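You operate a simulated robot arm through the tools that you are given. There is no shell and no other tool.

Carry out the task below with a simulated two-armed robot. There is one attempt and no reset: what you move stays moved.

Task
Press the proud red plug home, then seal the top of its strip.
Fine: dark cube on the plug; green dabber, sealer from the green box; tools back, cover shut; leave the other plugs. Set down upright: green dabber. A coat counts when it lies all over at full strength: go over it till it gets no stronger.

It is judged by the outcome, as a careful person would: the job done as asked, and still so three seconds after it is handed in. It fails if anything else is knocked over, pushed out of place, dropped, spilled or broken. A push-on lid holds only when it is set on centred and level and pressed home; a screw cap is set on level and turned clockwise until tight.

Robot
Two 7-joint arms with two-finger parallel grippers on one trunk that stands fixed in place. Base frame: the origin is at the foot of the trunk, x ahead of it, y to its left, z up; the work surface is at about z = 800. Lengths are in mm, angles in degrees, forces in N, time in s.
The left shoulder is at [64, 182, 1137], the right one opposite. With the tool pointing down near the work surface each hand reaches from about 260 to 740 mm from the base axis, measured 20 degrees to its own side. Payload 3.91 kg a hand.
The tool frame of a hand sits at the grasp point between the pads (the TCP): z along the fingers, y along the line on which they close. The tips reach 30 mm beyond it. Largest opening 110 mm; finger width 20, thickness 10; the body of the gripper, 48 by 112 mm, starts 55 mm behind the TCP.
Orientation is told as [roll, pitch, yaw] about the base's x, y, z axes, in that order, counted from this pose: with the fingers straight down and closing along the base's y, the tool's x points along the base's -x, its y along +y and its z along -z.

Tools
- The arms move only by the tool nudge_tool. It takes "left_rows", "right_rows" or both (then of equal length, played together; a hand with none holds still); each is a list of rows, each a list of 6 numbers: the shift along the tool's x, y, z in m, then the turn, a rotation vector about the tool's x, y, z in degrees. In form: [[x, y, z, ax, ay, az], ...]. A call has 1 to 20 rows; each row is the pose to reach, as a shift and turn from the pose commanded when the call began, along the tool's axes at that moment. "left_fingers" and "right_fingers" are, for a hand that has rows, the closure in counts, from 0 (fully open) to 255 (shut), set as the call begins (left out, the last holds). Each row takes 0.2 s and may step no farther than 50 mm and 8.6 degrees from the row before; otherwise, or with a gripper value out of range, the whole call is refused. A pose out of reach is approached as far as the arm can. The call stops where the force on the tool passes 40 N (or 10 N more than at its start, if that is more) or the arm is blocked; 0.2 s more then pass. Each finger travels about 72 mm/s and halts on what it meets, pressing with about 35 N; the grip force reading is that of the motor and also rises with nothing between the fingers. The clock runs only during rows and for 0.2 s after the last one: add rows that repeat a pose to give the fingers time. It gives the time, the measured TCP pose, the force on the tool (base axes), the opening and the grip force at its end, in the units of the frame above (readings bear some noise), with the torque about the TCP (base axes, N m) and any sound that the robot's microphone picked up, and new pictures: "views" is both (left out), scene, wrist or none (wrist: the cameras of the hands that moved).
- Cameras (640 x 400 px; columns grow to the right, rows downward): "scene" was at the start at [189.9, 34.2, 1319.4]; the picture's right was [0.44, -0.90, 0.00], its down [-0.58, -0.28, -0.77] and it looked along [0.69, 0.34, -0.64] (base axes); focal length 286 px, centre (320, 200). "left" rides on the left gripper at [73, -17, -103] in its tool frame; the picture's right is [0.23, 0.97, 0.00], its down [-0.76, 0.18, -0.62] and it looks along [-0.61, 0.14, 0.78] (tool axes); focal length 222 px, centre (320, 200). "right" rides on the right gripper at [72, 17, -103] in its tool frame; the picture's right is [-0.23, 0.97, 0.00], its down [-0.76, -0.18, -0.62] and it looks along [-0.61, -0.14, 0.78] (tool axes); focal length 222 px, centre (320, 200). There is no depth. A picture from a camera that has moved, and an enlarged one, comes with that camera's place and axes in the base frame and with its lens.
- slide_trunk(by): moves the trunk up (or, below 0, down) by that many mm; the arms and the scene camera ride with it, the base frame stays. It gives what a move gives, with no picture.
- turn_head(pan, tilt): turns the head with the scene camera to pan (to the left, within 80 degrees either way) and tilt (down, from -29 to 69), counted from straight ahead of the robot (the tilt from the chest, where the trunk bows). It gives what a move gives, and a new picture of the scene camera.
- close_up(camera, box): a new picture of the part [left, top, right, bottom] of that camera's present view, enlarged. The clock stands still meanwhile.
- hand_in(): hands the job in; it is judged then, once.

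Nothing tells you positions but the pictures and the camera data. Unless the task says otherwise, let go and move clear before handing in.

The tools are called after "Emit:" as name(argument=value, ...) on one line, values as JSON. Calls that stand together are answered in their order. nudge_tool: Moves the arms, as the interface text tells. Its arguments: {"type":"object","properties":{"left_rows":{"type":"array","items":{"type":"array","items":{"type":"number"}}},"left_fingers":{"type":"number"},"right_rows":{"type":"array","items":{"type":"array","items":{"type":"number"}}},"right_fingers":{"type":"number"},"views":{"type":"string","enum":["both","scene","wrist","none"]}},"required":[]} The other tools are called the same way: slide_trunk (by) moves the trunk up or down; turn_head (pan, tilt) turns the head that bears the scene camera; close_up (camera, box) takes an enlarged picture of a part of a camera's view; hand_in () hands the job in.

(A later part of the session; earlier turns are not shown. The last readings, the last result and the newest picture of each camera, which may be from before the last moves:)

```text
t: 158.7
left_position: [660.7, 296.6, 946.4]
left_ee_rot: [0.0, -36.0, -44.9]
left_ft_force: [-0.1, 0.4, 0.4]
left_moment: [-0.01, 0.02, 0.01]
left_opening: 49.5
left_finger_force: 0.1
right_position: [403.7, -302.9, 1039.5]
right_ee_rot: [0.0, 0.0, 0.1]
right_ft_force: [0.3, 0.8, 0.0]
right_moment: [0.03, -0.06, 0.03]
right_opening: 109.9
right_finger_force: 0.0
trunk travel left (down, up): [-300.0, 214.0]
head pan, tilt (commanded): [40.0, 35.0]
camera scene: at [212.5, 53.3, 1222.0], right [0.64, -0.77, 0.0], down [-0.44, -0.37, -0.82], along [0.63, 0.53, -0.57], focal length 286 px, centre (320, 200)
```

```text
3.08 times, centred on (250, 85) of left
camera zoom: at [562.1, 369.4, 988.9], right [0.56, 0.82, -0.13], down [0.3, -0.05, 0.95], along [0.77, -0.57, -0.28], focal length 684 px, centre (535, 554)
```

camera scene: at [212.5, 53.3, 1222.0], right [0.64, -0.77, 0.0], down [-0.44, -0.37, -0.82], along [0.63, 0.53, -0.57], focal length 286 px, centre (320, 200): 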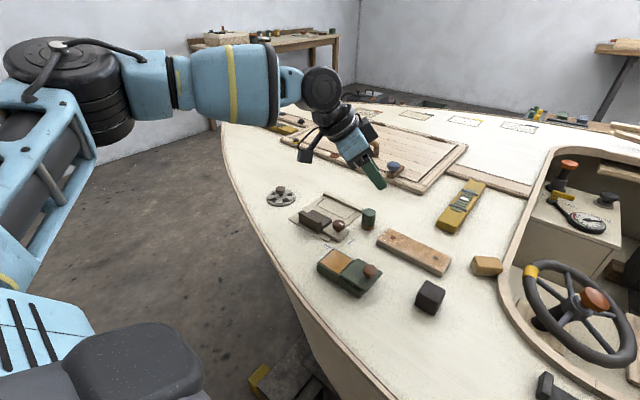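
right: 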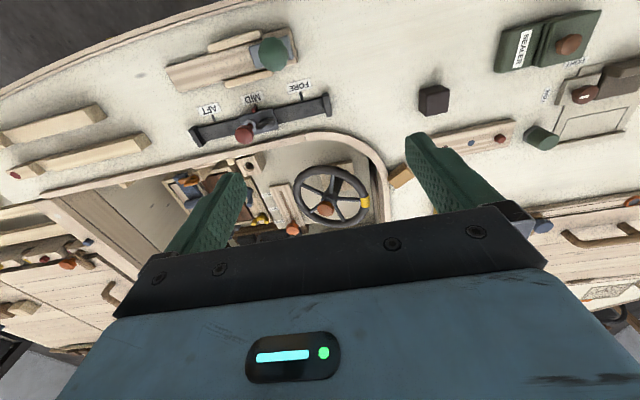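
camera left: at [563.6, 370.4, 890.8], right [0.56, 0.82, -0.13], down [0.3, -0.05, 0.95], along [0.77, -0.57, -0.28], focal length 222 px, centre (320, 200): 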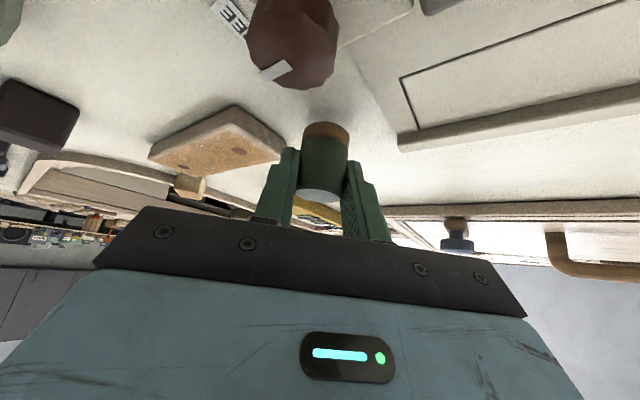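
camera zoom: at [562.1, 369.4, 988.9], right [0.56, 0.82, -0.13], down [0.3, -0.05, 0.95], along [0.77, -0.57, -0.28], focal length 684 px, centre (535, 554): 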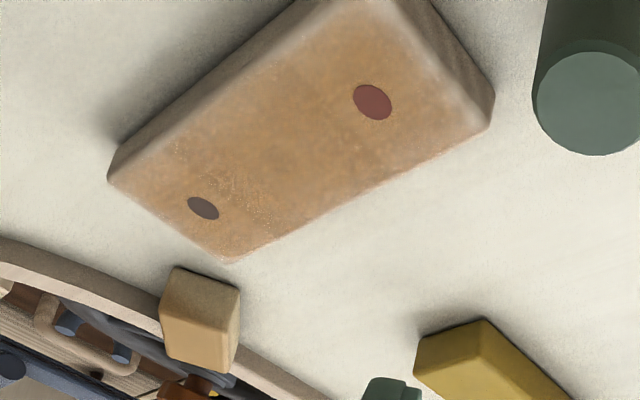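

In the wrist view the coat reaches every edge, and the pale rim in the other view is just the rounded bevel. Now I'll turn the hand vertical again and move over the cover's knob to close the box.

Emit:
nudge_tool(left_rows=[[0.0022, -0.0235, -0.0051, 0, 7.2, 0], [0.0045, -0.047, -0.0102, 0, 14.4, 0], [0.0067, -0.0704, -0.0153, 0, 21.6, 0], [0.009, -0.0939, -0.0204, 0, 28.8, 0], [0.0112, -0.1174, -0.0255, 0, 36, 0], [0.0112, -0.1174, -0.0255, 0, 36, 0]], views="none")

Emit:
nudge_tool(left_rows=[[0.0013, -0.009, 0.0092, 0, 0, 7.5], [0.0026, -0.018, 0.0183, 0, 0, 15], [0.0039, -0.027, 0.0275, 0, 0, 22.5], [0.0052, -0.0359, 0.0367, 0, 0, 30], [0.0065, -0.0449, 0.0458, 0, 0, 37.5], [0.0078, -0.0539, 0.055, 0, 0, 45], [0.0078, -0.0539, 0.055, 0, 0, 45]], left_fingers=130, views="both")

Emit:
close_up(camera="left", box=[240, 90, 400, 230])

Emit:
close_up(camera="scene", box=[300, 220, 400, 310])

```text
t: 160.1
left_position: [559.7, 231.9, 961.5]
left_ee_rot: [0.1, 0.0, -44.9]
left_ft_force: [-0.3, 0.7, -0.3]
left_moment: [0.0, 0.05, 0.04]
left_opening: 49.8
left_finger_force: 0.1
right_position: [403.0, -304.7, 1037.9]
right_ee_rot: [0.0, -0.1, 0.1]
right_ft_force: [0.1, 0.2, 0.2]
right_moment: [0.01, 0.0, -0.04]
right_opening: 110.2
right_finger_force: 0.1
trunk travel left (down, up): [-300.0, 214.0]
head pan, tilt (commanded): [40.0, 35.0]
```

```text
t: 161.7
left_position: [517.3, 198.4, 906.7]
left_ee_rot: [0.2, 0.1, -90.0]
left_ft_force: [-0.2, -0.2, 0.3]
left_moment: [0.0, -0.01, 0.0]
left_opening: 53.7
left_finger_force: 0.1
right_position: [403.1, -303.5, 1038.5]
right_ee_rot: [0.0, 0.0, 0.0]
right_ft_force: [0.1, 0.5, 0.1]
right_moment: [0.01, 0.0, 0.02]
right_opening: 109.7
right_finger_force: 0.0
trunk travel left (down, up): [-300.0, 214.0]
head pan, tilt (commanded): [40.0, 35.0]
camera scene: at [212.2, 53.1, 1222.1], right [0.64, -0.77, 0.0], down [-0.44, -0.37, -0.82], along [0.63, 0.53, -0.57], focal length 286 px, centre (320, 200)
camera left: at [498.5, 271.4, 1010.3], right [0.97, 0.23, 0.0], down [0.18, -0.76, 0.62], along [0.14, -0.61, -0.78], focal length 222 px, centre (320, 200)
```

scene: 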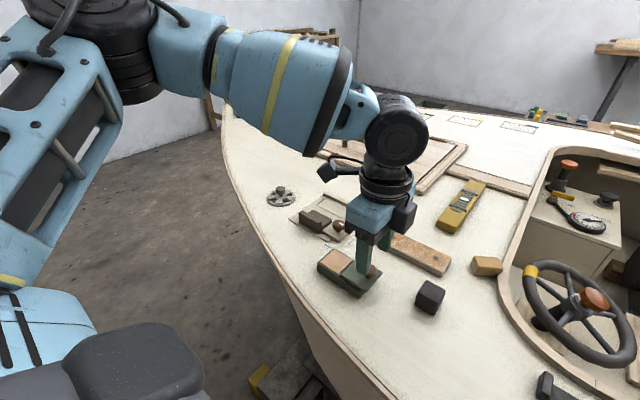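
left: 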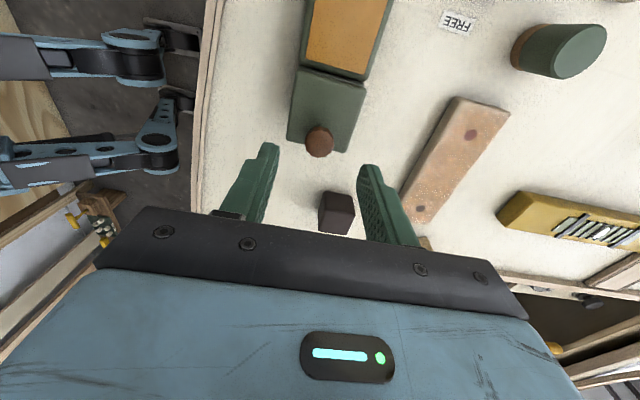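

```text
2.86 times, centred on (320, 160) of left
camera zoom: at [498.5, 271.4, 1010.3], right [0.97, 0.23, 0.0], down [0.18, -0.76, 0.62], along [0.14, -0.61, -0.78], focal length 635 px, centre (320, 314)
```

zoom: 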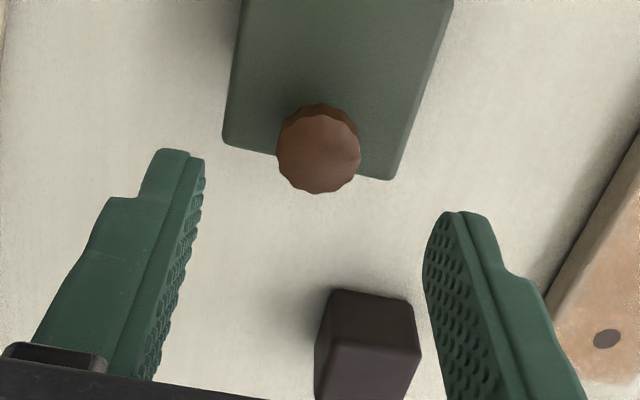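

```text
4.44 times, centred on (350, 265) of scene
camera zoom: at [212.2, 53.1, 1222.1], right [0.64, -0.77, 0.0], down [-0.44, -0.37, -0.82], along [0.63, 0.53, -0.57], focal length 1273 px, centre (187, -89)
```

zoom: 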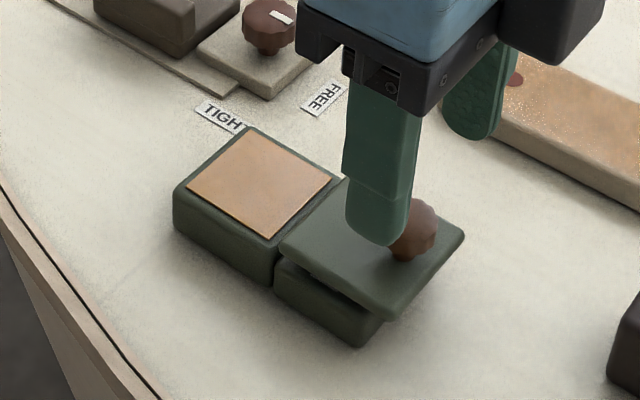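

The knob is right below. Lowering to it and gripping as before.

Emit:
nudge_tool(left_rows=[[0, 0, 0.015, 0, 0, 0], [0, 0, 0.03, 0, 0, 0], [0, 0, 0.042, 0, 0, 0], [0, 0, 0.042, 0, 0, 0]], views="none")

Emit:
nudge_tool(left_rows=[[0, 0, 0, 0, 0, 0], [0, 0, 0, 0, 0, 0], [0, 0, 0, 0, 0, 0], [0, 0, 0, 0, 0, 0]], left_fingers=255, views="none")

Emit:
close_up(camera="scene", box=[300, 220, 400, 310])

```text
t: 162.7
left_position: [516.6, 198.3, 863.6]
left_ee_rot: [0.1, 0.0, -89.9]
left_ft_force: [-0.9, 0.0, 2.2]
left_moment: [0.04, 0.08, 0.03]
left_opening: 54.2
left_finger_force: 0.3
right_position: [401.4, -302.5, 1038.8]
right_ee_rot: [0.1, 0.0, 0.0]
right_ft_force: [0.1, -0.3, -0.5]
right_moment: [-0.01, 0.02, -0.01]
right_opening: 110.0
right_finger_force: 0.1
trunk travel left (down, up): [-300.0, 214.0]
head pan, tilt (commanded): [40.0, 35.0]
```

```text
t: 163.7
left_position: [515.9, 198.4, 865.1]
left_ee_rot: [0.1, 0.0, -89.8]
left_ft_force: [-2.7, 0.0, 1.7]
left_moment: [-0.04, 0.05, 0.0]
left_opening: 20.9
left_finger_force: 35.0
right_position: [403.4, -302.6, 1040.3]
right_ee_rot: [0.0, -0.1, 0.1]
right_ft_force: [0.9, 0.0, -0.7]
right_moment: [0.0, 0.0, 0.01]
right_opening: 110.2
right_finger_force: 0.1
trunk travel left (down, up): [-300.0, 214.0]
head pan, tilt (commanded): [40.0, 35.0]
```

```text
4.44 times, centred on (350, 265) of scene
camera zoom: at [211.8, 53.0, 1222.2], right [0.64, -0.77, 0.0], down [-0.44, -0.37, -0.82], along [0.63, 0.53, -0.57], focal length 1273 px, centre (187, -89)
```

zoom: 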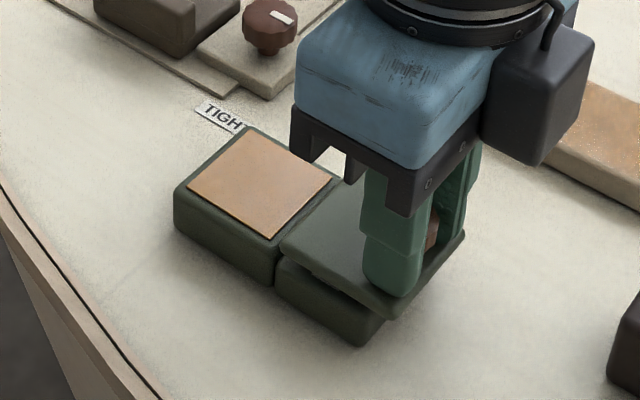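

Gripped. Sliding the cover back over the pad.

Emit:
nudge_tool(left_rows=[[0.005, 0, 0.0004, 0, 0, 0], [0.012, 0, 0.0006, 0, 0, 0], [0.019, 0, 0.0006, 0, 0, 0], [0.026, 0, 0.0006, 0, 0, 0], [0.033, 0, 0.0006, 0, 0, 0], [0.04, 0, 0.0006, 0, 0, 0], [0.046, 0, 0.0006, 0, 0, 0], [0.05, 0, 0.0006, 0, 0, 0]], views="none")

Emit:
close_up(camera="scene", box=[300, 220, 400, 310])

```text
t: 165.4
left_position: [516.7, 248.5, 864.5]
left_ee_rot: [0.0, -0.1, -89.9]
left_ft_force: [-0.3, -0.9, 1.1]
left_moment: [-0.07, 0.02, -0.04]
left_opening: 21.0
left_finger_force: 34.5
right_position: [403.9, -303.0, 1038.6]
right_ee_rot: [0.0, -0.1, 0.1]
right_ft_force: [0.5, -0.4, 0.0]
right_moment: [0.02, 0.02, 0.02]
right_opening: 109.8
right_finger_force: 0.0
trunk travel left (down, up): [-300.0, 214.0]
head pan, tilt (commanded): [40.0, 35.0]
```

```text
4.44 times, centred on (350, 265) of scene
camera zoom: at [212.5, 53.4, 1222.0], right [0.64, -0.77, 0.0], down [-0.44, -0.37, -0.82], along [0.63, 0.53, -0.57], focal length 1273 px, centre (187, -89)
```

zoom: 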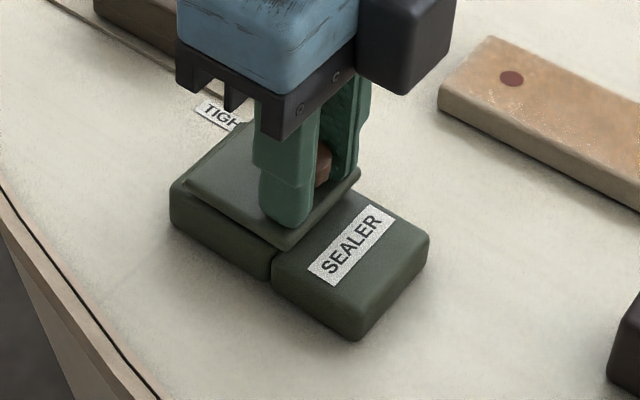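

The cover is nearly closed, though the box crept along a couple of mm. I'll press a little more to hold the box and slide the last few mm.

Emit:
nudge_tool(left_rows=[[0, 0, 0.0008, 0, 0, 0], [0.001, 0, 0.001, 0, 0, 0], [0.002, 0, 0.001, 0, 0, 0], [0.003, 0, 0.001, 0, 0, 0], [0.004, 0, 0.001, 0, 0, 0]], views="none")

Emit:
close_up(camera="scene", box=[300, 220, 400, 310])

```text
t: 166.7
left_position: [517.0, 252.5, 864.2]
left_ee_rot: [0.1, 0.1, -89.9]
left_ft_force: [0.1, -0.8, 4.7]
left_moment: [0.16, 0.13, -0.03]
left_opening: 21.0
left_finger_force: 35.2
right_position: [402.5, -302.4, 1040.4]
right_ee_rot: [-0.1, -0.2, 0.0]
right_ft_force: [0.6, 0.0, 0.0]
right_moment: [0.0, 0.0, 0.01]
right_opening: 109.9
right_finger_force: 0.1
trunk travel left (down, up): [-300.0, 214.0]
head pan, tilt (commanded): [40.0, 35.0]
```

```text
4.44 times, centred on (350, 265) of scene
camera zoom: at [211.9, 52.9, 1222.2], right [0.64, -0.77, 0.0], down [-0.44, -0.37, -0.82], along [0.63, 0.53, -0.57], focal length 1273 px, centre (187, -89)
```

zoom: 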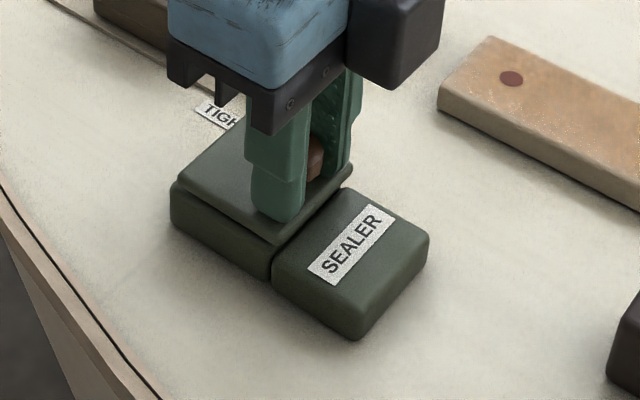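

Emit:
nudge_tool(left_rows=[[0.001, 0, 0.0002, 0, 0, 0], [0.002, 0, 0.0004, 0, 0, 0], [0.003, 0, 0.0004, 0, 0, 0]], views="none")

Emit:
close_up(camera="scene", box=[300, 220, 400, 310])

```text
t: 167.4
left_position: [517.2, 255.6, 864.9]
left_ee_rot: [0.3, 0.0, -89.9]
left_ft_force: [3.3, -0.7, 16.4]
left_moment: [0.12, 0.27, 0.01]
left_opening: 20.8
left_finger_force: 35.0
right_position: [402.1, -304.0, 1038.7]
right_ee_rot: [-0.1, -0.1, 0.1]
right_ft_force: [0.2, -0.3, 1.2]
right_moment: [0.0, -0.01, 0.02]
right_opening: 110.2
right_finger_force: 0.1
trunk travel left (down, up): [-300.0, 214.0]
head pan, tilt (commanded): [40.0, 35.0]
```

```text
4.44 times, centred on (350, 265) of scene
camera zoom: at [211.5, 52.5, 1222.4], right [0.64, -0.77, 0.0], down [-0.44, -0.37, -0.82], along [0.63, 0.53, -0.57], focal length 1273 px, centre (187, -89)
```

zoom: 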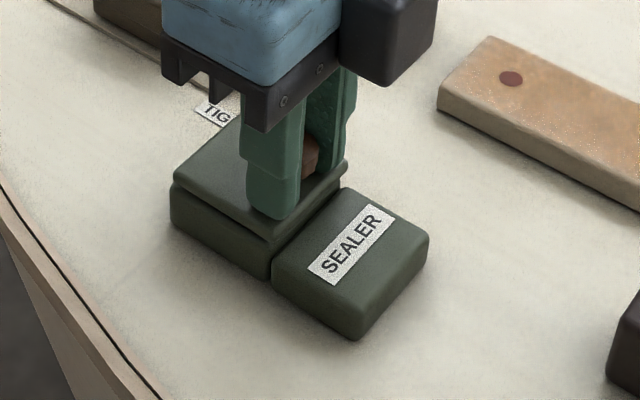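

Emit:
nudge_tool(left_rows=[[0.001, 0, -0.0002, 0, 0, 0], [0.002, 0, -0.0003, 0, 0, 0], [0.0025, 0, -0.0003, 0, 0, 0]], views="none")

Emit:
close_up(camera="scene", box=[300, 220, 400, 310])

```text
t: 168.2
left_position: [516.6, 257.4, 863.6]
left_ee_rot: [0.2, 0.1, -89.9]
left_ft_force: [8.1, -3.7, 18.1]
left_moment: [-0.02, -0.05, 0.04]
left_opening: 20.8
left_finger_force: 34.5
right_position: [403.2, -303.5, 1038.8]
right_ee_rot: [0.0, -0.1, -0.1]
right_ft_force: [0.1, -0.1, 0.2]
right_moment: [0.02, 0.0, -0.02]
right_opening: 110.0
right_finger_force: 0.0
trunk travel left (down, up): [-300.0, 214.0]
head pan, tilt (commanded): [40.0, 35.0]
```

```text
4.44 times, centred on (350, 265) of scene
camera zoom: at [211.8, 52.1, 1222.3], right [0.64, -0.77, 0.0], down [-0.44, -0.37, -0.82], along [0.63, 0.53, -0.57], focal length 1273 px, centre (187, -89)
```

zoom: 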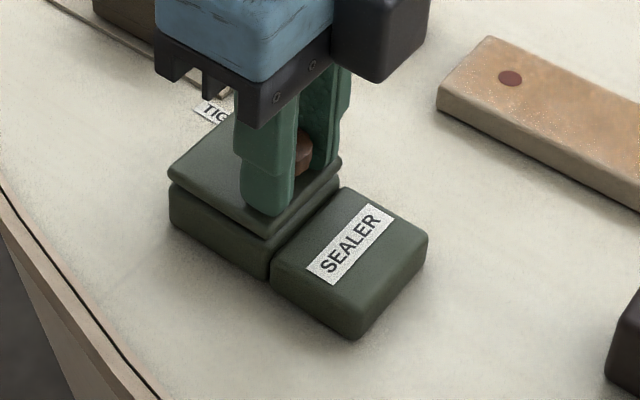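

The cover now sits in the same place on the box as at the start. Releasing the knob and rising to check.

Emit:
nudge_tool(left_rows=[[0, 0, -0.0015, 0, 0, 0], [0, 0, -0.0015, 0, 0, 0]], views="none")

Emit:
nudge_tool(left_rows=[[0, 0, 0, 0, 0, 0], [0, 0, 0, 0, 0, 0], [0, 0, 0, 0, 0, 0]], left_fingers=130, views="none")

Emit:
nudge_tool(left_rows=[[0, 0, -0.04, 0, 0, 0], [0, 0, -0.08, 0, 0, 0], [0, 0, -0.12, 0, 0, 0], [0.04, 0, -0.14, 0, 0, 0], [0.08, 0, -0.14, 0, 0, 0]], views="both")

Emit:
close_up(camera="scene", box=[300, 220, 400, 310])

```text
t: 168.8
left_position: [516.2, 257.2, 863.5]
left_ee_rot: [-0.1, 0.0, -89.9]
left_ft_force: [3.8, -4.6, 10.4]
left_moment: [-0.55, -0.14, 0.09]
left_opening: 20.8
left_finger_force: 35.1
right_position: [402.0, -304.1, 1038.4]
right_ee_rot: [-0.1, -0.1, 0.0]
right_ft_force: [0.0, 0.3, -0.3]
right_moment: [-0.02, 0.0, 0.0]
right_opening: 110.1
right_finger_force: 0.1
trunk travel left (down, up): [-300.0, 214.0]
head pan, tilt (commanded): [40.0, 35.0]
```

```text
t: 169.7
left_position: [516.1, 258.7, 863.9]
left_ee_rot: [0.0, -0.1, -89.9]
left_ft_force: [-3.2, -0.1, 6.9]
left_moment: [-0.07, -0.05, -0.02]
left_opening: 52.3
left_finger_force: 0.1
right_position: [402.7, -302.4, 1039.0]
right_ee_rot: [0.0, -0.1, 0.0]
right_ft_force: [-0.2, -0.1, 0.2]
right_moment: [-0.01, 0.02, 0.01]
right_opening: 110.0
right_finger_force: 0.1
trunk travel left (down, up): [-300.0, 214.0]
head pan, tilt (commanded): [40.0, 35.0]
```

```text
t: 170.8
left_position: [513.6, 337.9, 1006.1]
left_ee_rot: [0.1, 0.0, -90.0]
left_ft_force: [0.5, -0.7, 0.2]
left_moment: [-0.02, 0.01, 0.0]
left_opening: 53.9
left_finger_force: 0.0
right_position: [402.0, -301.8, 1039.2]
right_ee_rot: [0.1, -0.1, 0.0]
right_ft_force: [0.1, 0.4, -0.5]
right_moment: [-0.05, -0.03, 0.02]
right_opening: 110.0
right_finger_force: 0.0
trunk travel left (down, up): [-300.0, 214.0]
head pan, tilt (commanded): [40.0, 35.0]
camera scene: at [211.9, 53.3, 1222.2], right [0.64, -0.77, 0.0], down [-0.44, -0.37, -0.82], along [0.63, 0.53, -0.57], focal length 286 px, centre (320, 200)
camera left: at [496.0, 410.3, 1110.2], right [0.97, 0.23, 0.0], down [0.18, -0.76, 0.62], along [0.14, -0.61, -0.78], focal length 222 px, centre (320, 200)
```

scene: 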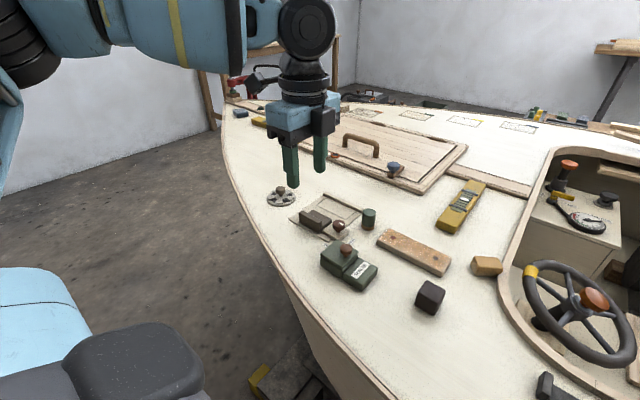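
left: 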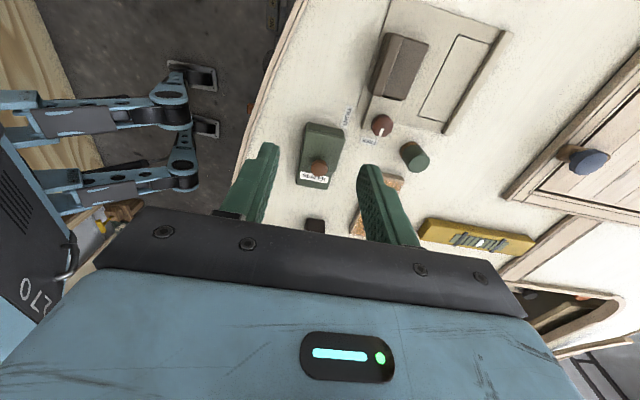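

```text
4.44 times, centred on (350, 265) of scene
camera zoom: at [211.9, 53.3, 1222.2], right [0.64, -0.77, 0.0], down [-0.44, -0.37, -0.82], along [0.63, 0.53, -0.57], focal length 1273 px, centre (187, -89)
```

zoom: 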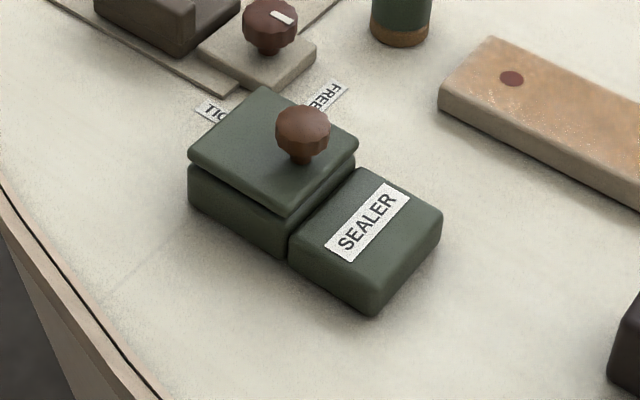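

While opening, the fingertips were still pressing on the cover and nudged the whole closed box by roughly 15 mm. I'll correct that: grip the knob again, lift the box slightly and set it back where it stood. First I'll get a look from above.

Emit:
nudge_tool(left_rows=[[-0.0195, 0.0046, 0.025, 0, 0, 0], [-0.039, 0.0092, 0.05, 0, 0, 0], [-0.0585, 0.0138, 0.075, 0, 0, 0], [-0.078, 0.0184, 0.098, 0, 0, 0], [-0.078, 0.0184, 0.098, 0, 0, 0]], views="wrist")

Emit:
close_up(camera="left", box=[240, 90, 400, 230])

Emit:
close_up(camera="scene", box=[300, 220, 400, 310])

```text
t: 172.1
left_position: [535.6, 259.9, 906.7]
left_ee_rot: [0.2, 0.0, -89.9]
left_ft_force: [0.1, -1.0, 0.3]
left_moment: [0.0, 0.02, 0.02]
left_opening: 53.9
left_finger_force: 0.2
right_position: [403.5, -304.5, 1039.0]
right_ee_rot: [0.0, 0.0, 0.1]
right_ft_force: [1.1, -0.7, 0.6]
right_moment: [-0.02, 0.02, -0.03]
right_opening: 110.3
right_finger_force: 0.0
trunk travel left (down, up): [-300.0, 214.0]
head pan, tilt (commanded): [40.0, 35.0]
camera left: at [517.3, 332.4, 1010.5], right [0.97, 0.23, 0.0], down [0.18, -0.76, 0.62], along [0.14, -0.61, -0.78], focal length 222 px, centre (320, 200)
```

left: 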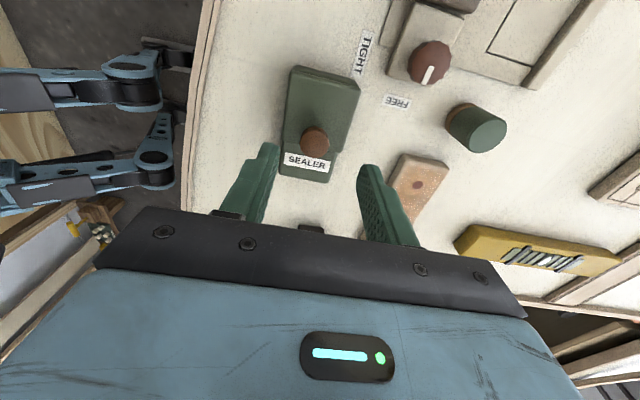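

```text
2.86 times, centred on (320, 160) of left
camera zoom: at [517.3, 332.4, 1010.5], right [0.97, 0.23, 0.0], down [0.18, -0.76, 0.62], along [0.14, -0.61, -0.78], focal length 635 px, centre (320, 314)
```

zoom: 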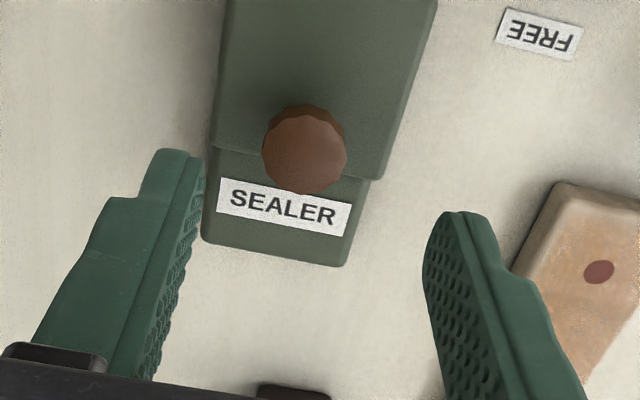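

```text
4.44 times, centred on (350, 265) of scene
camera zoom: at [211.9, 53.2, 1222.2], right [0.64, -0.77, 0.0], down [-0.44, -0.37, -0.82], along [0.63, 0.53, -0.57], focal length 1273 px, centre (187, -89)
```

zoom: 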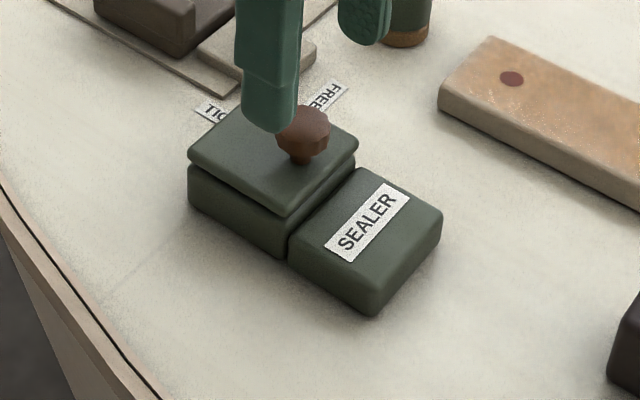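

The box has shifted about (+15, +5) mm, closed and upright. I'll regrip the knob lightly above the cover, lift the box a few mm and carry it back.

Emit:
nudge_tool(left_rows=[[-0.002, -0.002, 0.015, 0, 0, 0], [-0.002, -0.002, 0.03, 0, 0, 0], [-0.002, -0.002, 0.0415, 0, 0, 0], [-0.002, -0.002, 0.0415, 0, 0, 0]], views="none")

Emit:
close_up(camera="left", box=[240, 90, 400, 230])

```text
t: 173.1
left_position: [533.0, 257.1, 865.7]
left_ee_rot: [0.0, 0.0, -89.9]
left_ft_force: [0.9, -0.4, 0.3]
left_moment: [0.0, 0.01, 0.03]
left_opening: 54.0
left_finger_force: 0.1
right_position: [402.2, -304.1, 1038.7]
right_ee_rot: [0.0, -0.1, 0.1]
right_ft_force: [-0.3, 0.1, -0.2]
right_moment: [0.02, -0.02, 0.01]
right_opening: 110.1
right_finger_force: 0.1
trunk travel left (down, up): [-300.0, 214.0]
head pan, tilt (commanded): [40.0, 35.0]
```

```text
2.86 times, centred on (320, 160) of left
camera zoom: at [514.5, 330.1, 969.1], right [0.97, 0.23, 0.0], down [0.18, -0.76, 0.62], along [0.14, -0.61, -0.78], focal length 635 px, centre (320, 314)
```

zoom: 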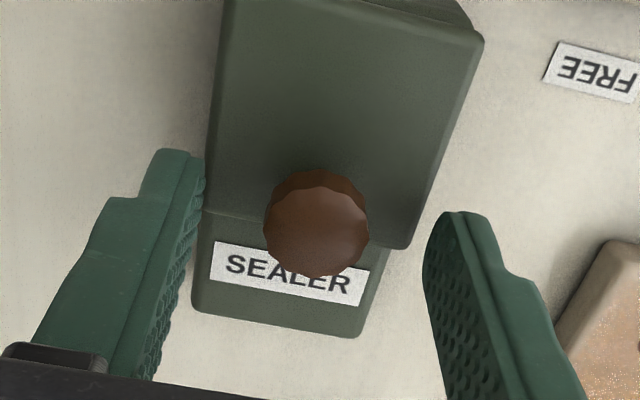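

Emit:
nudge_tool(left_rows=[[0, 0, 0, 0, 0, 0], [0, 0, 0, 0, 0, 0], [0, 0, 0, 0, 0, 0], [0, 0, 0, 0, 0, 0]], left_fingers=255, views="none")

Emit:
nudge_tool(left_rows=[[0, 0, -0.002, 0, 0, 0], [0, 0, -0.004, 0, 0, 0], [0, 0, -0.006, 0, 0, 0], [0, 0, -0.006, 0, 0, 0]], views="none")

Emit:
close_up(camera="scene", box=[300, 220, 400, 310])

```text
t: 174.1
left_position: [532.4, 257.4, 864.9]
left_ee_rot: [0.1, -0.1, -89.9]
left_ft_force: [-1.4, 0.5, -1.0]
left_moment: [-0.01, 0.01, -0.04]
left_opening: 21.1
left_finger_force: 35.3
right_position: [402.8, -303.1, 1038.4]
right_ee_rot: [0.0, 0.0, 0.0]
right_ft_force: [1.1, -0.6, -0.8]
right_moment: [0.0, -0.02, 0.0]
right_opening: 110.1
right_finger_force: 0.2
trunk travel left (down, up): [-300.0, 214.0]
head pan, tilt (commanded): [40.0, 35.0]
```

```text
t: 175.1
left_position: [533.4, 257.6, 870.0]
left_ee_rot: [0.0, 0.0, -89.9]
left_ft_force: [0.5, -0.2, -4.9]
left_moment: [-0.01, 0.02, -0.01]
left_opening: 20.6
left_finger_force: 35.2
right_position: [403.5, -301.9, 1039.6]
right_ee_rot: [0.0, -0.1, 0.0]
right_ft_force: [0.1, 0.5, 0.3]
right_moment: [0.0, -0.01, 0.02]
right_opening: 110.0
right_finger_force: 0.1
trunk travel left (down, up): [-300.0, 214.0]
head pan, tilt (commanded): [40.0, 35.0]
```

```text
4.44 times, centred on (350, 265) of scene
camera zoom: at [212.5, 53.3, 1222.1], right [0.64, -0.77, 0.0], down [-0.44, -0.37, -0.82], along [0.63, 0.53, -0.57], focal length 1273 px, centre (187, -89)
```

zoom: 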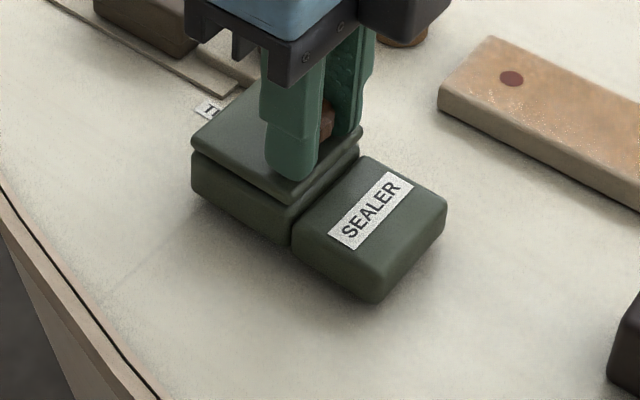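

The box is hanging from the knob. Let me check its yaw against its original attitude before carrying it back.

Emit:
close_up(camera="scene", box=[328, 235, 378, 275])

Emit:
close_up(camera="left", box=[270, 130, 370, 200])

```text
10.00 times, centred on (353, 255) of scene
camera zoom: at [212.5, 53.3, 1222.1], right [0.64, -0.77, 0.0], down [-0.44, -0.37, -0.82], along [0.63, 0.53, -0.57], focal length 2864 px, centre (-10, -350)
```

zoom: 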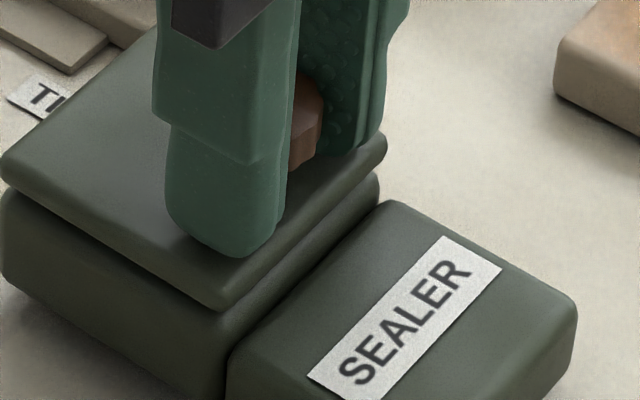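

```text
5.71 times, centred on (320, 165) of left
camera zoom: at [515.5, 330.3, 974.3], right [0.97, 0.23, 0.0], down [0.18, -0.76, 0.62], along [0.14, -0.61, -0.78], focal length 1269 px, centre (320, 400)
```

zoom: 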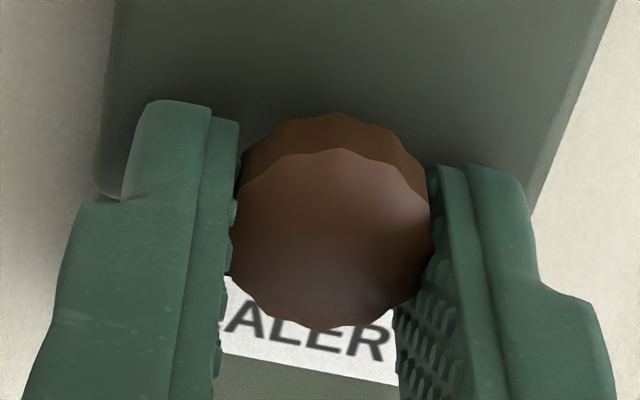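

The box is still square to the axes to within about 1.5°. Carrying it back by (−16, −5.6) mm with a slight yaw correction, then setting it down.

Emit:
nudge_tool(left_rows=[[-0.0019, -0.0053, 0, 0, 0, -0.4], [-0.0037, -0.0106, 0, 0, 0, -0.8], [-0.0056, -0.0159, 0, 0, 0, -1.2], [-0.0056, -0.0159, 0, 0, 0, -1.2], [-0.0056, -0.0159, 0.003, 0, 0, -1.2]], views="none")

Emit:
close_up(camera="scene", box=[300, 220, 400, 310])

```text
t: 176.2
left_position: [516.9, 253.7, 866.1]
left_ee_rot: [0.0, 0.0, -88.7]
left_ft_force: [0.5, -0.2, -4.9]
left_moment: [-0.04, -0.01, -0.02]
left_opening: 20.8
left_finger_force: 35.5
right_position: [402.7, -302.6, 1038.3]
right_ee_rot: [0.0, 0.0, 0.1]
right_ft_force: [0.6, -0.5, -1.0]
right_moment: [-0.03, -0.04, 0.01]
right_opening: 110.0
right_finger_force: 0.1
trunk travel left (down, up): [-300.0, 214.0]
head pan, tilt (commanded): [40.0, 35.0]
```

```text
4.44 times, centred on (350, 265) of scene
camera zoom: at [212.5, 53.3, 1222.0], right [0.64, -0.77, 0.0], down [-0.44, -0.37, -0.82], along [0.63, 0.53, -0.57], focal length 1273 px, centre (187, -89)
```

zoom: 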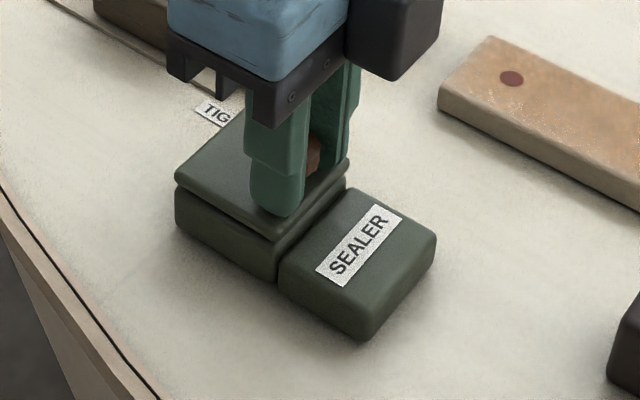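

Emit:
nudge_tool(left_rows=[[0, 0, 0.001, 0, 0, 0], [0, 0, 0.002, 0, 0, 0], [0, 0, 0.0025, 0, 0, 0], [0, 0, 0.0025, 0, 0, 0]], views="none")

```text
t: 177.2
left_position: [516.4, 253.2, 865.1]
left_ee_rot: [0.1, -0.1, -88.8]
left_ft_force: [-1.5, 0.5, 0.1]
left_moment: [0.12, 0.07, -0.01]
left_opening: 20.8
left_finger_force: 35.2
right_position: [403.0, -303.5, 1039.0]
right_ee_rot: [0.0, 0.0, 0.1]
right_ft_force: [0.0, -0.4, -1.2]
right_moment: [-0.02, 0.0, -0.02]
right_opening: 109.8
right_finger_force: 0.0
trunk travel left (down, up): [-300.0, 214.0]
head pan, tilt (commanded): [40.0, 35.0]
```

The load is now near zero with the box on the deck. Opening just enough to clear the knob, then rising straight up.

Emit:
nudge_tool(left_rows=[[0, 0, 0, 0, 0, 0], [0, 0, 0, 0, 0, 0], [0, 0, 0, 0, 0, 0]], left_fingers=172, views="none")

Emit:
nudge_tool(left_rows=[[0, 0, -0.01, 0, 0, 0], [0, 0, -0.03, 0, 0, 0], [0, 0, -0.06, 0, 0, 0], [0, 0, -0.09, 0, 0, 0]], views="wrist")

Emit:
close_up(camera="scene", box=[300, 220, 400, 310])

Emit:
close_up(camera="left", box=[240, 90, 400, 230])

```text
t: 178.1
left_position: [517.1, 252.4, 864.4]
left_ee_rot: [0.1, 0.0, -88.7]
left_ft_force: [0.1, 0.6, 0.0]
left_moment: [0.0, -0.02, -0.01]
left_opening: 35.7
left_finger_force: 0.2
right_position: [403.4, -303.3, 1038.1]
right_ee_rot: [0.0, -0.1, 0.0]
right_ft_force: [1.0, 0.0, 1.5]
right_moment: [-0.01, 0.01, 0.0]
right_opening: 110.2
right_finger_force: 0.0
trunk travel left (down, up): [-300.0, 214.0]
head pan, tilt (commanded): [40.0, 35.0]
```

```text
t: 179.1
left_position: [515.6, 252.2, 955.1]
left_ee_rot: [0.1, 0.1, -88.7]
left_ft_force: [-1.0, -0.2, -0.2]
left_moment: [0.02, 0.01, -0.03]
left_opening: 36.0
left_finger_force: 0.1
right_position: [402.2, -303.3, 1038.6]
right_ee_rot: [0.0, -0.2, 0.0]
right_ft_force: [0.0, 0.3, 0.7]
right_moment: [0.01, -0.05, 0.03]
right_opening: 109.8
right_finger_force: 0.0
trunk travel left (down, up): [-300.0, 214.0]
head pan, tilt (commanded): [40.0, 35.0]
camera left: at [496.3, 324.8, 1060.3], right [0.97, 0.25, 0.0], down [0.19, -0.76, 0.62], along [0.16, -0.6, -0.78], focal length 222 px, centre (320, 200)
```

left: 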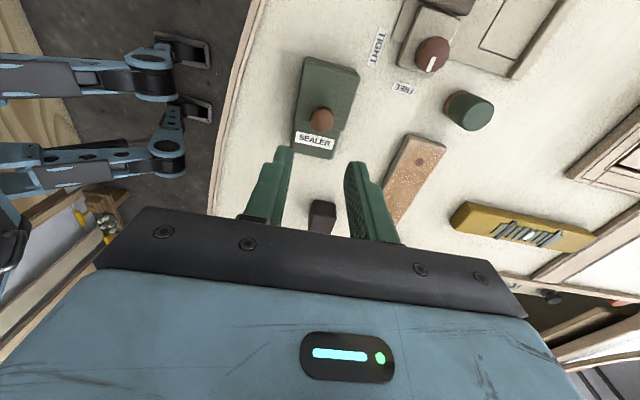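

```text
4.44 times, centred on (350, 265) of scene
camera zoom: at [211.8, 53.0, 1222.2], right [0.64, -0.77, 0.0], down [-0.44, -0.37, -0.82], along [0.63, 0.53, -0.57], focal length 1273 px, centre (187, -89)
```

zoom: 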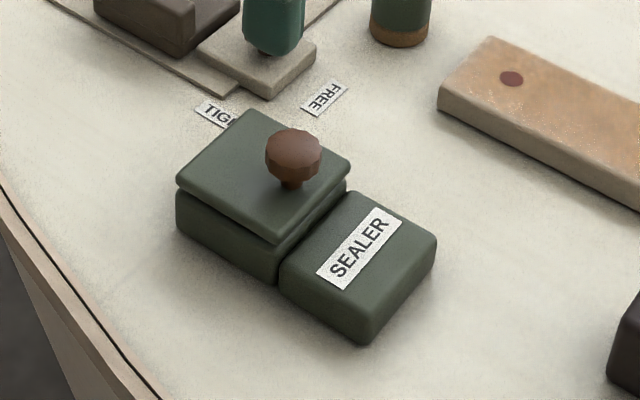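

```text
2.86 times, centred on (320, 160) of left
camera zoom: at [496.3, 324.8, 1060.3], right [0.97, 0.25, 0.0], down [0.19, -0.76, 0.62], along [0.16, -0.6, -0.78], focal length 635 px, centre (320, 314)
```

zoom: 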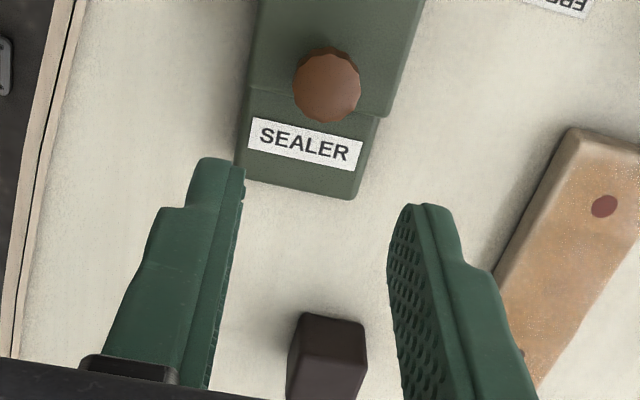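

The box is back within about a millimetre of its original place, with the cover shut. I'll take one more careful look at the coat from close above the strip with the wrist camera.

Emit:
nudge_tool(left_rows=[[-0.004, 0.035, 0.0, 0, 0, 0], [-0.008, 0.075, 0.01, 0, 0, 0], [-0.015, 0.119, 0.025, 0, 0, 0], [-0.015, 0.119, 0.025, 0, 0, 0]], views="wrist")

Emit:
close_up(camera="left", box=[260, 90, 400, 230])

Emit:
close_up(camera="left", box=[280, 60, 400, 150])

```text
t: 180.1
left_position: [624.9, 240.9, 935.7]
left_ee_rot: [0.1, 0.1, -88.7]
left_ft_force: [-0.5, -0.2, 0.5]
left_moment: [0.02, 0.01, 0.01]
left_opening: 35.4
left_finger_force: 0.1
left hand out of reach, approached as far as the arm can: row 3, 4
right_position: [402.2, -302.9, 1038.9]
right_ee_rot: [0.0, 0.0, 0.1]
right_ft_force: [0.7, -0.7, 0.3]
right_moment: [-0.02, -0.02, 0.02]
right_opening: 110.0
right_finger_force: 0.0
trunk travel left (down, up): [-300.0, 214.0]
head pan, tilt (commanded): [40.0, 35.0]
camera left: at [605.6, 313.9, 1040.5], right [0.97, 0.25, 0.0], down [0.19, -0.76, 0.62], along [0.16, -0.6, -0.78], focal length 222 px, centre (320, 200)
```

left: 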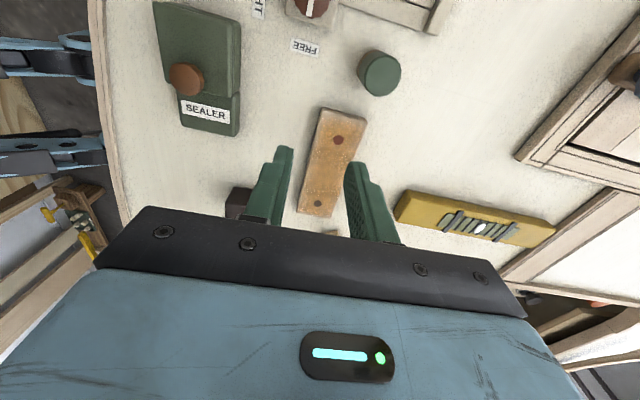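

```text
2.86 times, centred on (330, 160) of left
camera zoom: at [605.6, 313.9, 1040.5], right [0.97, 0.25, 0.0], down [0.19, -0.76, 0.62], along [0.16, -0.6, -0.78], focal length 635 px, centre (291, 314)
```

zoom: 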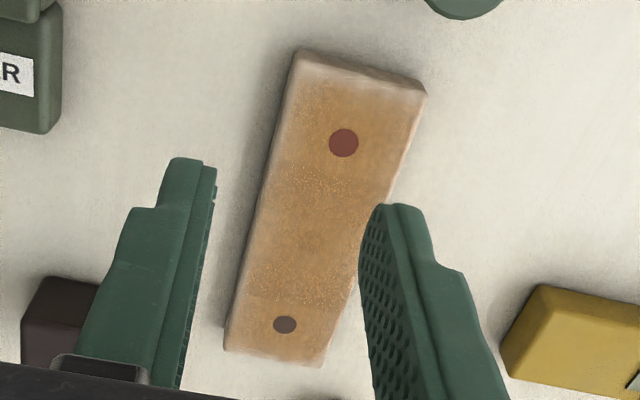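

```text
4.44 times, centred on (340, 105) of left
camera zoom: at [605.6, 313.9, 1040.5], right [0.97, 0.25, 0.0], down [0.19, -0.76, 0.62], along [0.16, -0.6, -0.78], focal length 987 px, centre (231, 622)
```

zoom: 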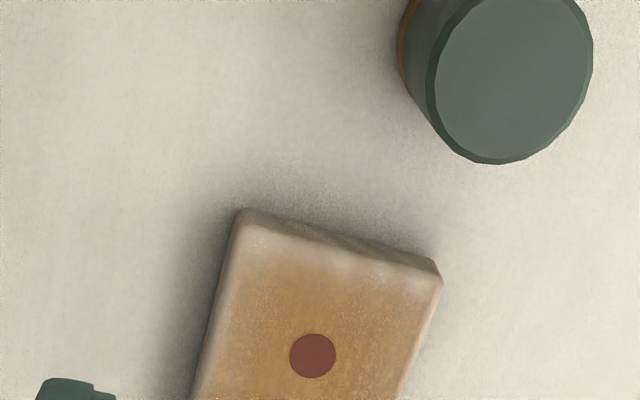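

From above, the left end shows a paler band near the edge. I want to tell whether it's just the rounded bevel or a thin spot, so I'll zoom in on both ends.

Emit:
close_up(camera="left", box=[310, 100, 370, 145])

Emit:
close_up(camera="left", box=[290, 185, 350, 230])

Emit:
close_up(camera="scene", box=[376, 222, 406, 244])

```text
8.89 times, centred on (340, 122) of left
camera zoom: at [605.6, 313.9, 1040.5], right [0.97, 0.25, 0.0], down [0.19, -0.76, 0.62], along [0.16, -0.6, -0.78], focal length 1974 px, centre (142, 889)
```

zoom: 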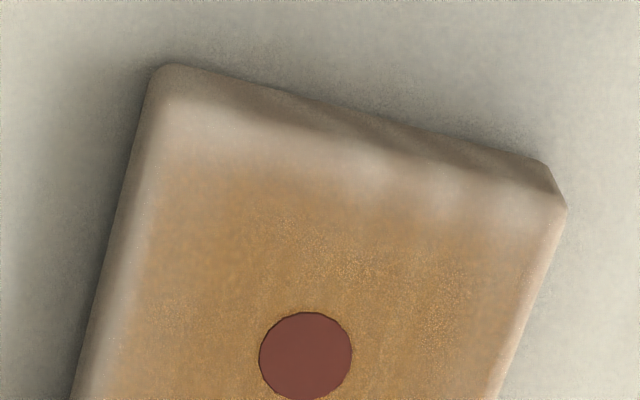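

```text
8.89 times, centred on (320, 208) of left
camera zoom: at [605.6, 313.9, 1040.5], right [0.97, 0.25, 0.0], down [0.19, -0.76, 0.62], along [0.16, -0.6, -0.78], focal length 1974 px, centre (320, 133)
```

zoom: 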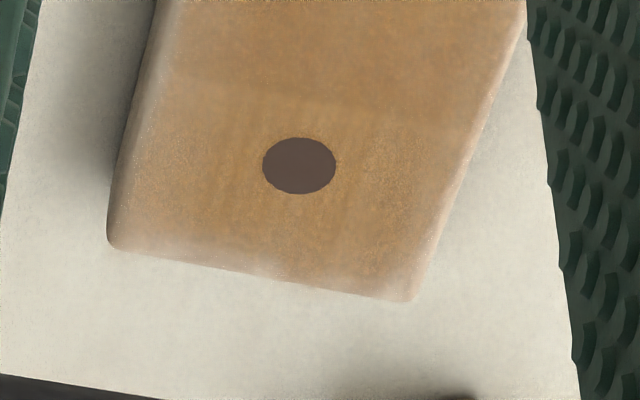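

```text
16.00 times, centred on (391, 233) of scene
camera zoom: at [211.4, 52.9, 1222.4], right [0.64, -0.77, 0.0], down [-0.44, -0.37, -0.82], along [0.63, 0.53, -0.57], focal length 4582 px, centre (-816, -328)
```

zoom: 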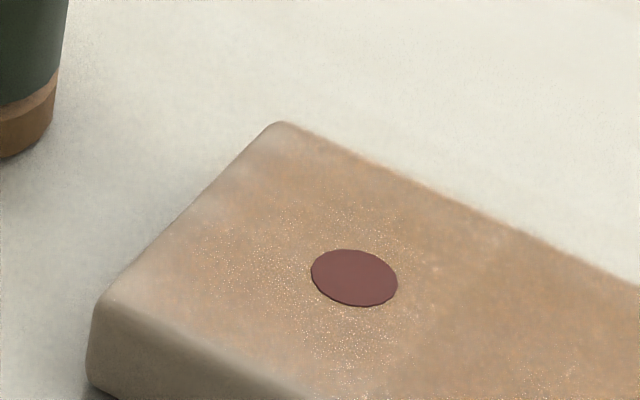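

Both ends show the same pale rim from whichever side faces the camera, and it didn't change with repeated loaded passes, so it's the bare bevel. The flat top is coated evenly at full strength. I'll retract the left hand clear and check the whole scene.

Emit:
nudge_tool(left_rows=[[0, 0, -0.04, 0, 0, 0], [0.0, -0.02, -0.08, 0, 0, 0], [0.02, -0.06, -0.1, 0, 0, 0], [0.04, -0.1, -0.11, 0, 0, 0], [0.05, -0.145, -0.11, 0, 0, 0], [0.06, -0.19, -0.11, 0, 0, 0], [0.07, -0.235, -0.11, 0, 0, 0], [0.07, -0.235, -0.11, 0, 0, 0]], views="scene")

Emit:
close_up(camera="scene", box=[240, 170, 500, 330])

Emit:
close_up(camera="scene", box=[300, 190, 460, 300])

```text
t: 181.8
left_position: [388.6, 306.0, 1042.0]
left_ee_rot: [0.0, 0.0, -88.7]
left_ft_force: [1.5, 0.1, 0.1]
left_moment: [-0.02, -0.02, -0.04]
left_opening: 35.6
left_finger_force: 0.1
left hand out of reach, approached as far as the arm can: row 1
right_position: [403.9, -302.8, 1038.5]
right_ee_rot: [0.0, 0.0, 0.0]
right_ft_force: [0.5, -0.1, -0.3]
right_moment: [-0.01, 0.03, -0.01]
right_opening: 109.8
right_finger_force: 0.0
trunk travel left (down, up): [-300.0, 214.0]
head pan, tilt (commanded): [40.0, 35.0]
camera scene: at [212.7, 52.8, 1222.0], right [0.64, -0.77, 0.0], down [-0.44, -0.37, -0.82], along [0.63, 0.53, -0.57], focal length 286 px, centre (320, 200)
```

scene: 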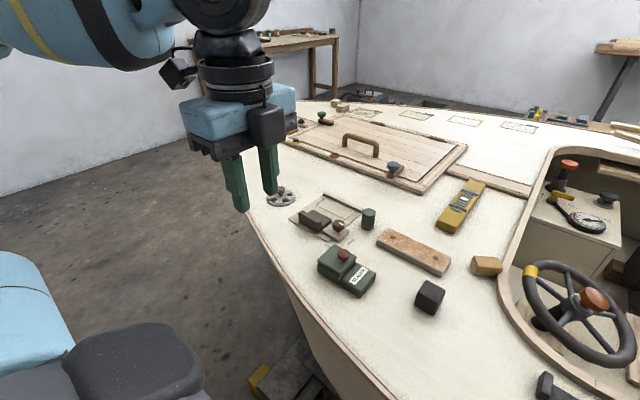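

```text
2.46 times, centred on (370, 250) of scene
camera zoom: at [212.7, 52.8, 1222.0], right [0.64, -0.77, 0.0], down [-0.44, -0.37, -0.82], along [0.63, 0.53, -0.57], focal length 705 px, centre (197, 77)
```

zoom: 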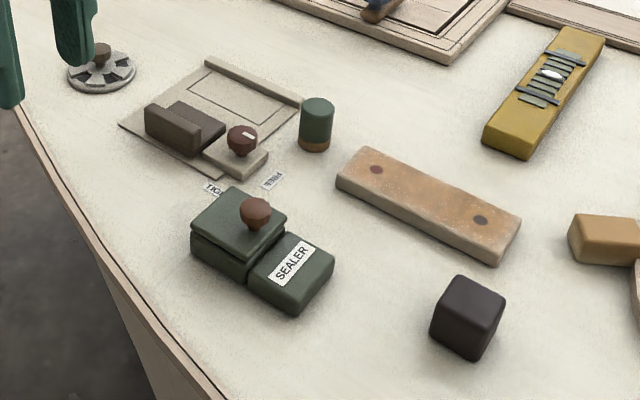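

```text
3.64 times, centred on (380, 245) of scene
camera zoom: at [212.7, 52.8, 1222.0], right [0.64, -0.77, 0.0], down [-0.44, -0.37, -0.82], along [0.63, 0.53, -0.57], focal length 1041 px, centre (102, 36)
```

zoom: 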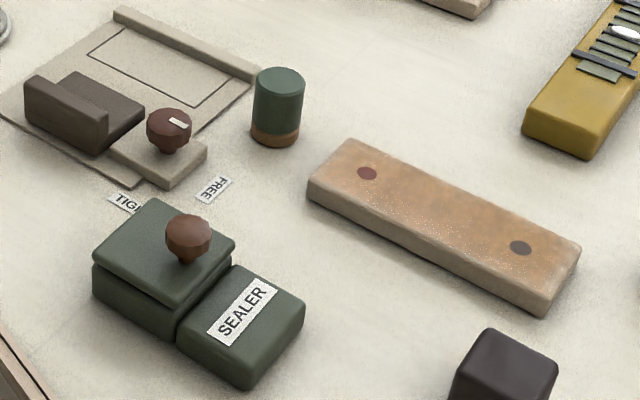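

Everything stands in place. To settle whether the ends are fully coated, I'll bring the right hand's camera over the right end, mirroring the view I had of the left end, and compare the rims.

Emit:
nudge_tool(right_rows=[[-0.0196, 0.0379, 0.0048, 0, 0, 0], [-0.0392, 0.0758, 0.0095, 0, 0, 0], [-0.0588, 0.1136, 0.0143, 0, 0, 0], [-0.0785, 0.1515, 0.019, 0, 0, 0], [-0.0981, 0.1894, 0.0238, 0, 0, 0], [-0.1178, 0.2273, 0.0285, 0, 0, 0], [-0.1374, 0.2651, 0.0333, 0, 0, 0], [-0.157, 0.303, 0.038, 0, 0, 0], [-0.157, 0.303, 0.038, 0, 0, 0]], views="none")

Emit:
nudge_tool(right_rows=[[0, 0, 0, 0, 0, -8.2], [0, 0, 0, 0, 0, -16.4], [0, 0, 0, 0, 0, -24.6], [0, 0, 0, 0, 0, -32.8], [0, 0, 0, 0, 0, -41], [0, 0, 0, 0, 0, -49.2], [0, 0, 0, 0, 0, -57.4], [0, 0, 0, 0, 0, -65.6], [0, 0, 0, 0, 0, -73.8], [0, 0, 0, 0, 0, -82], [0, 0, 0, 0, 0, -90], [0, 0, 0, 0, 0, -90]], views="wrist")

```text
t: 183.8
left_position: [388.2, 306.1, 1042.8]
left_ee_rot: [0.1, 0.1, -88.8]
left_ft_force: [0.3, -0.6, -0.3]
left_moment: [0.02, 0.0, -0.01]
left_opening: 35.9
left_finger_force: 0.0
right_position: [561.5, 0.1, 1000.5]
right_ee_rot: [0.0, -0.1, 0.1]
right_ft_force: [-0.6, 0.4, 0.6]
right_moment: [0.01, 0.02, -0.01]
right_opening: 110.2
right_finger_force: 0.0
trunk travel left (down, up): [-300.0, 214.0]
head pan, tilt (commanded): [40.0, 35.0]
```

```text
t: 186.4
left_position: [389.0, 303.4, 1044.7]
left_ee_rot: [0.0, 0.2, -88.8]
left_ft_force: [-0.2, -1.5, 0.7]
left_moment: [0.11, 0.01, 0.02]
left_opening: 35.9
left_finger_force: 0.0
right_position: [409.4, 25.1, 994.7]
right_ee_rot: [-0.2, -0.2, 90.0]
right_ft_force: [0.7, -0.6, -0.6]
right_moment: [0.08, 0.01, 0.04]
right_opening: 109.8
right_finger_force: 0.0
right hand out of reach, approached as far as the arm can: row 8, 9, 10, 11, 12
trunk travel left (down, up): [-300.0, 214.0]
head pan, tilt (commanded): [40.0, 35.0]
camera right: at [391.7, -48.1, 1096.7], right [-0.97, 0.23, 0.0], down [0.18, 0.76, 0.63], along [0.14, 0.61, -0.78], focal length 222 px, centre (320, 200)
```

right: 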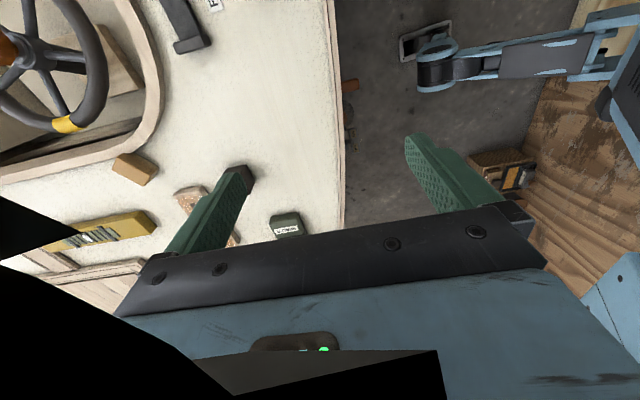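

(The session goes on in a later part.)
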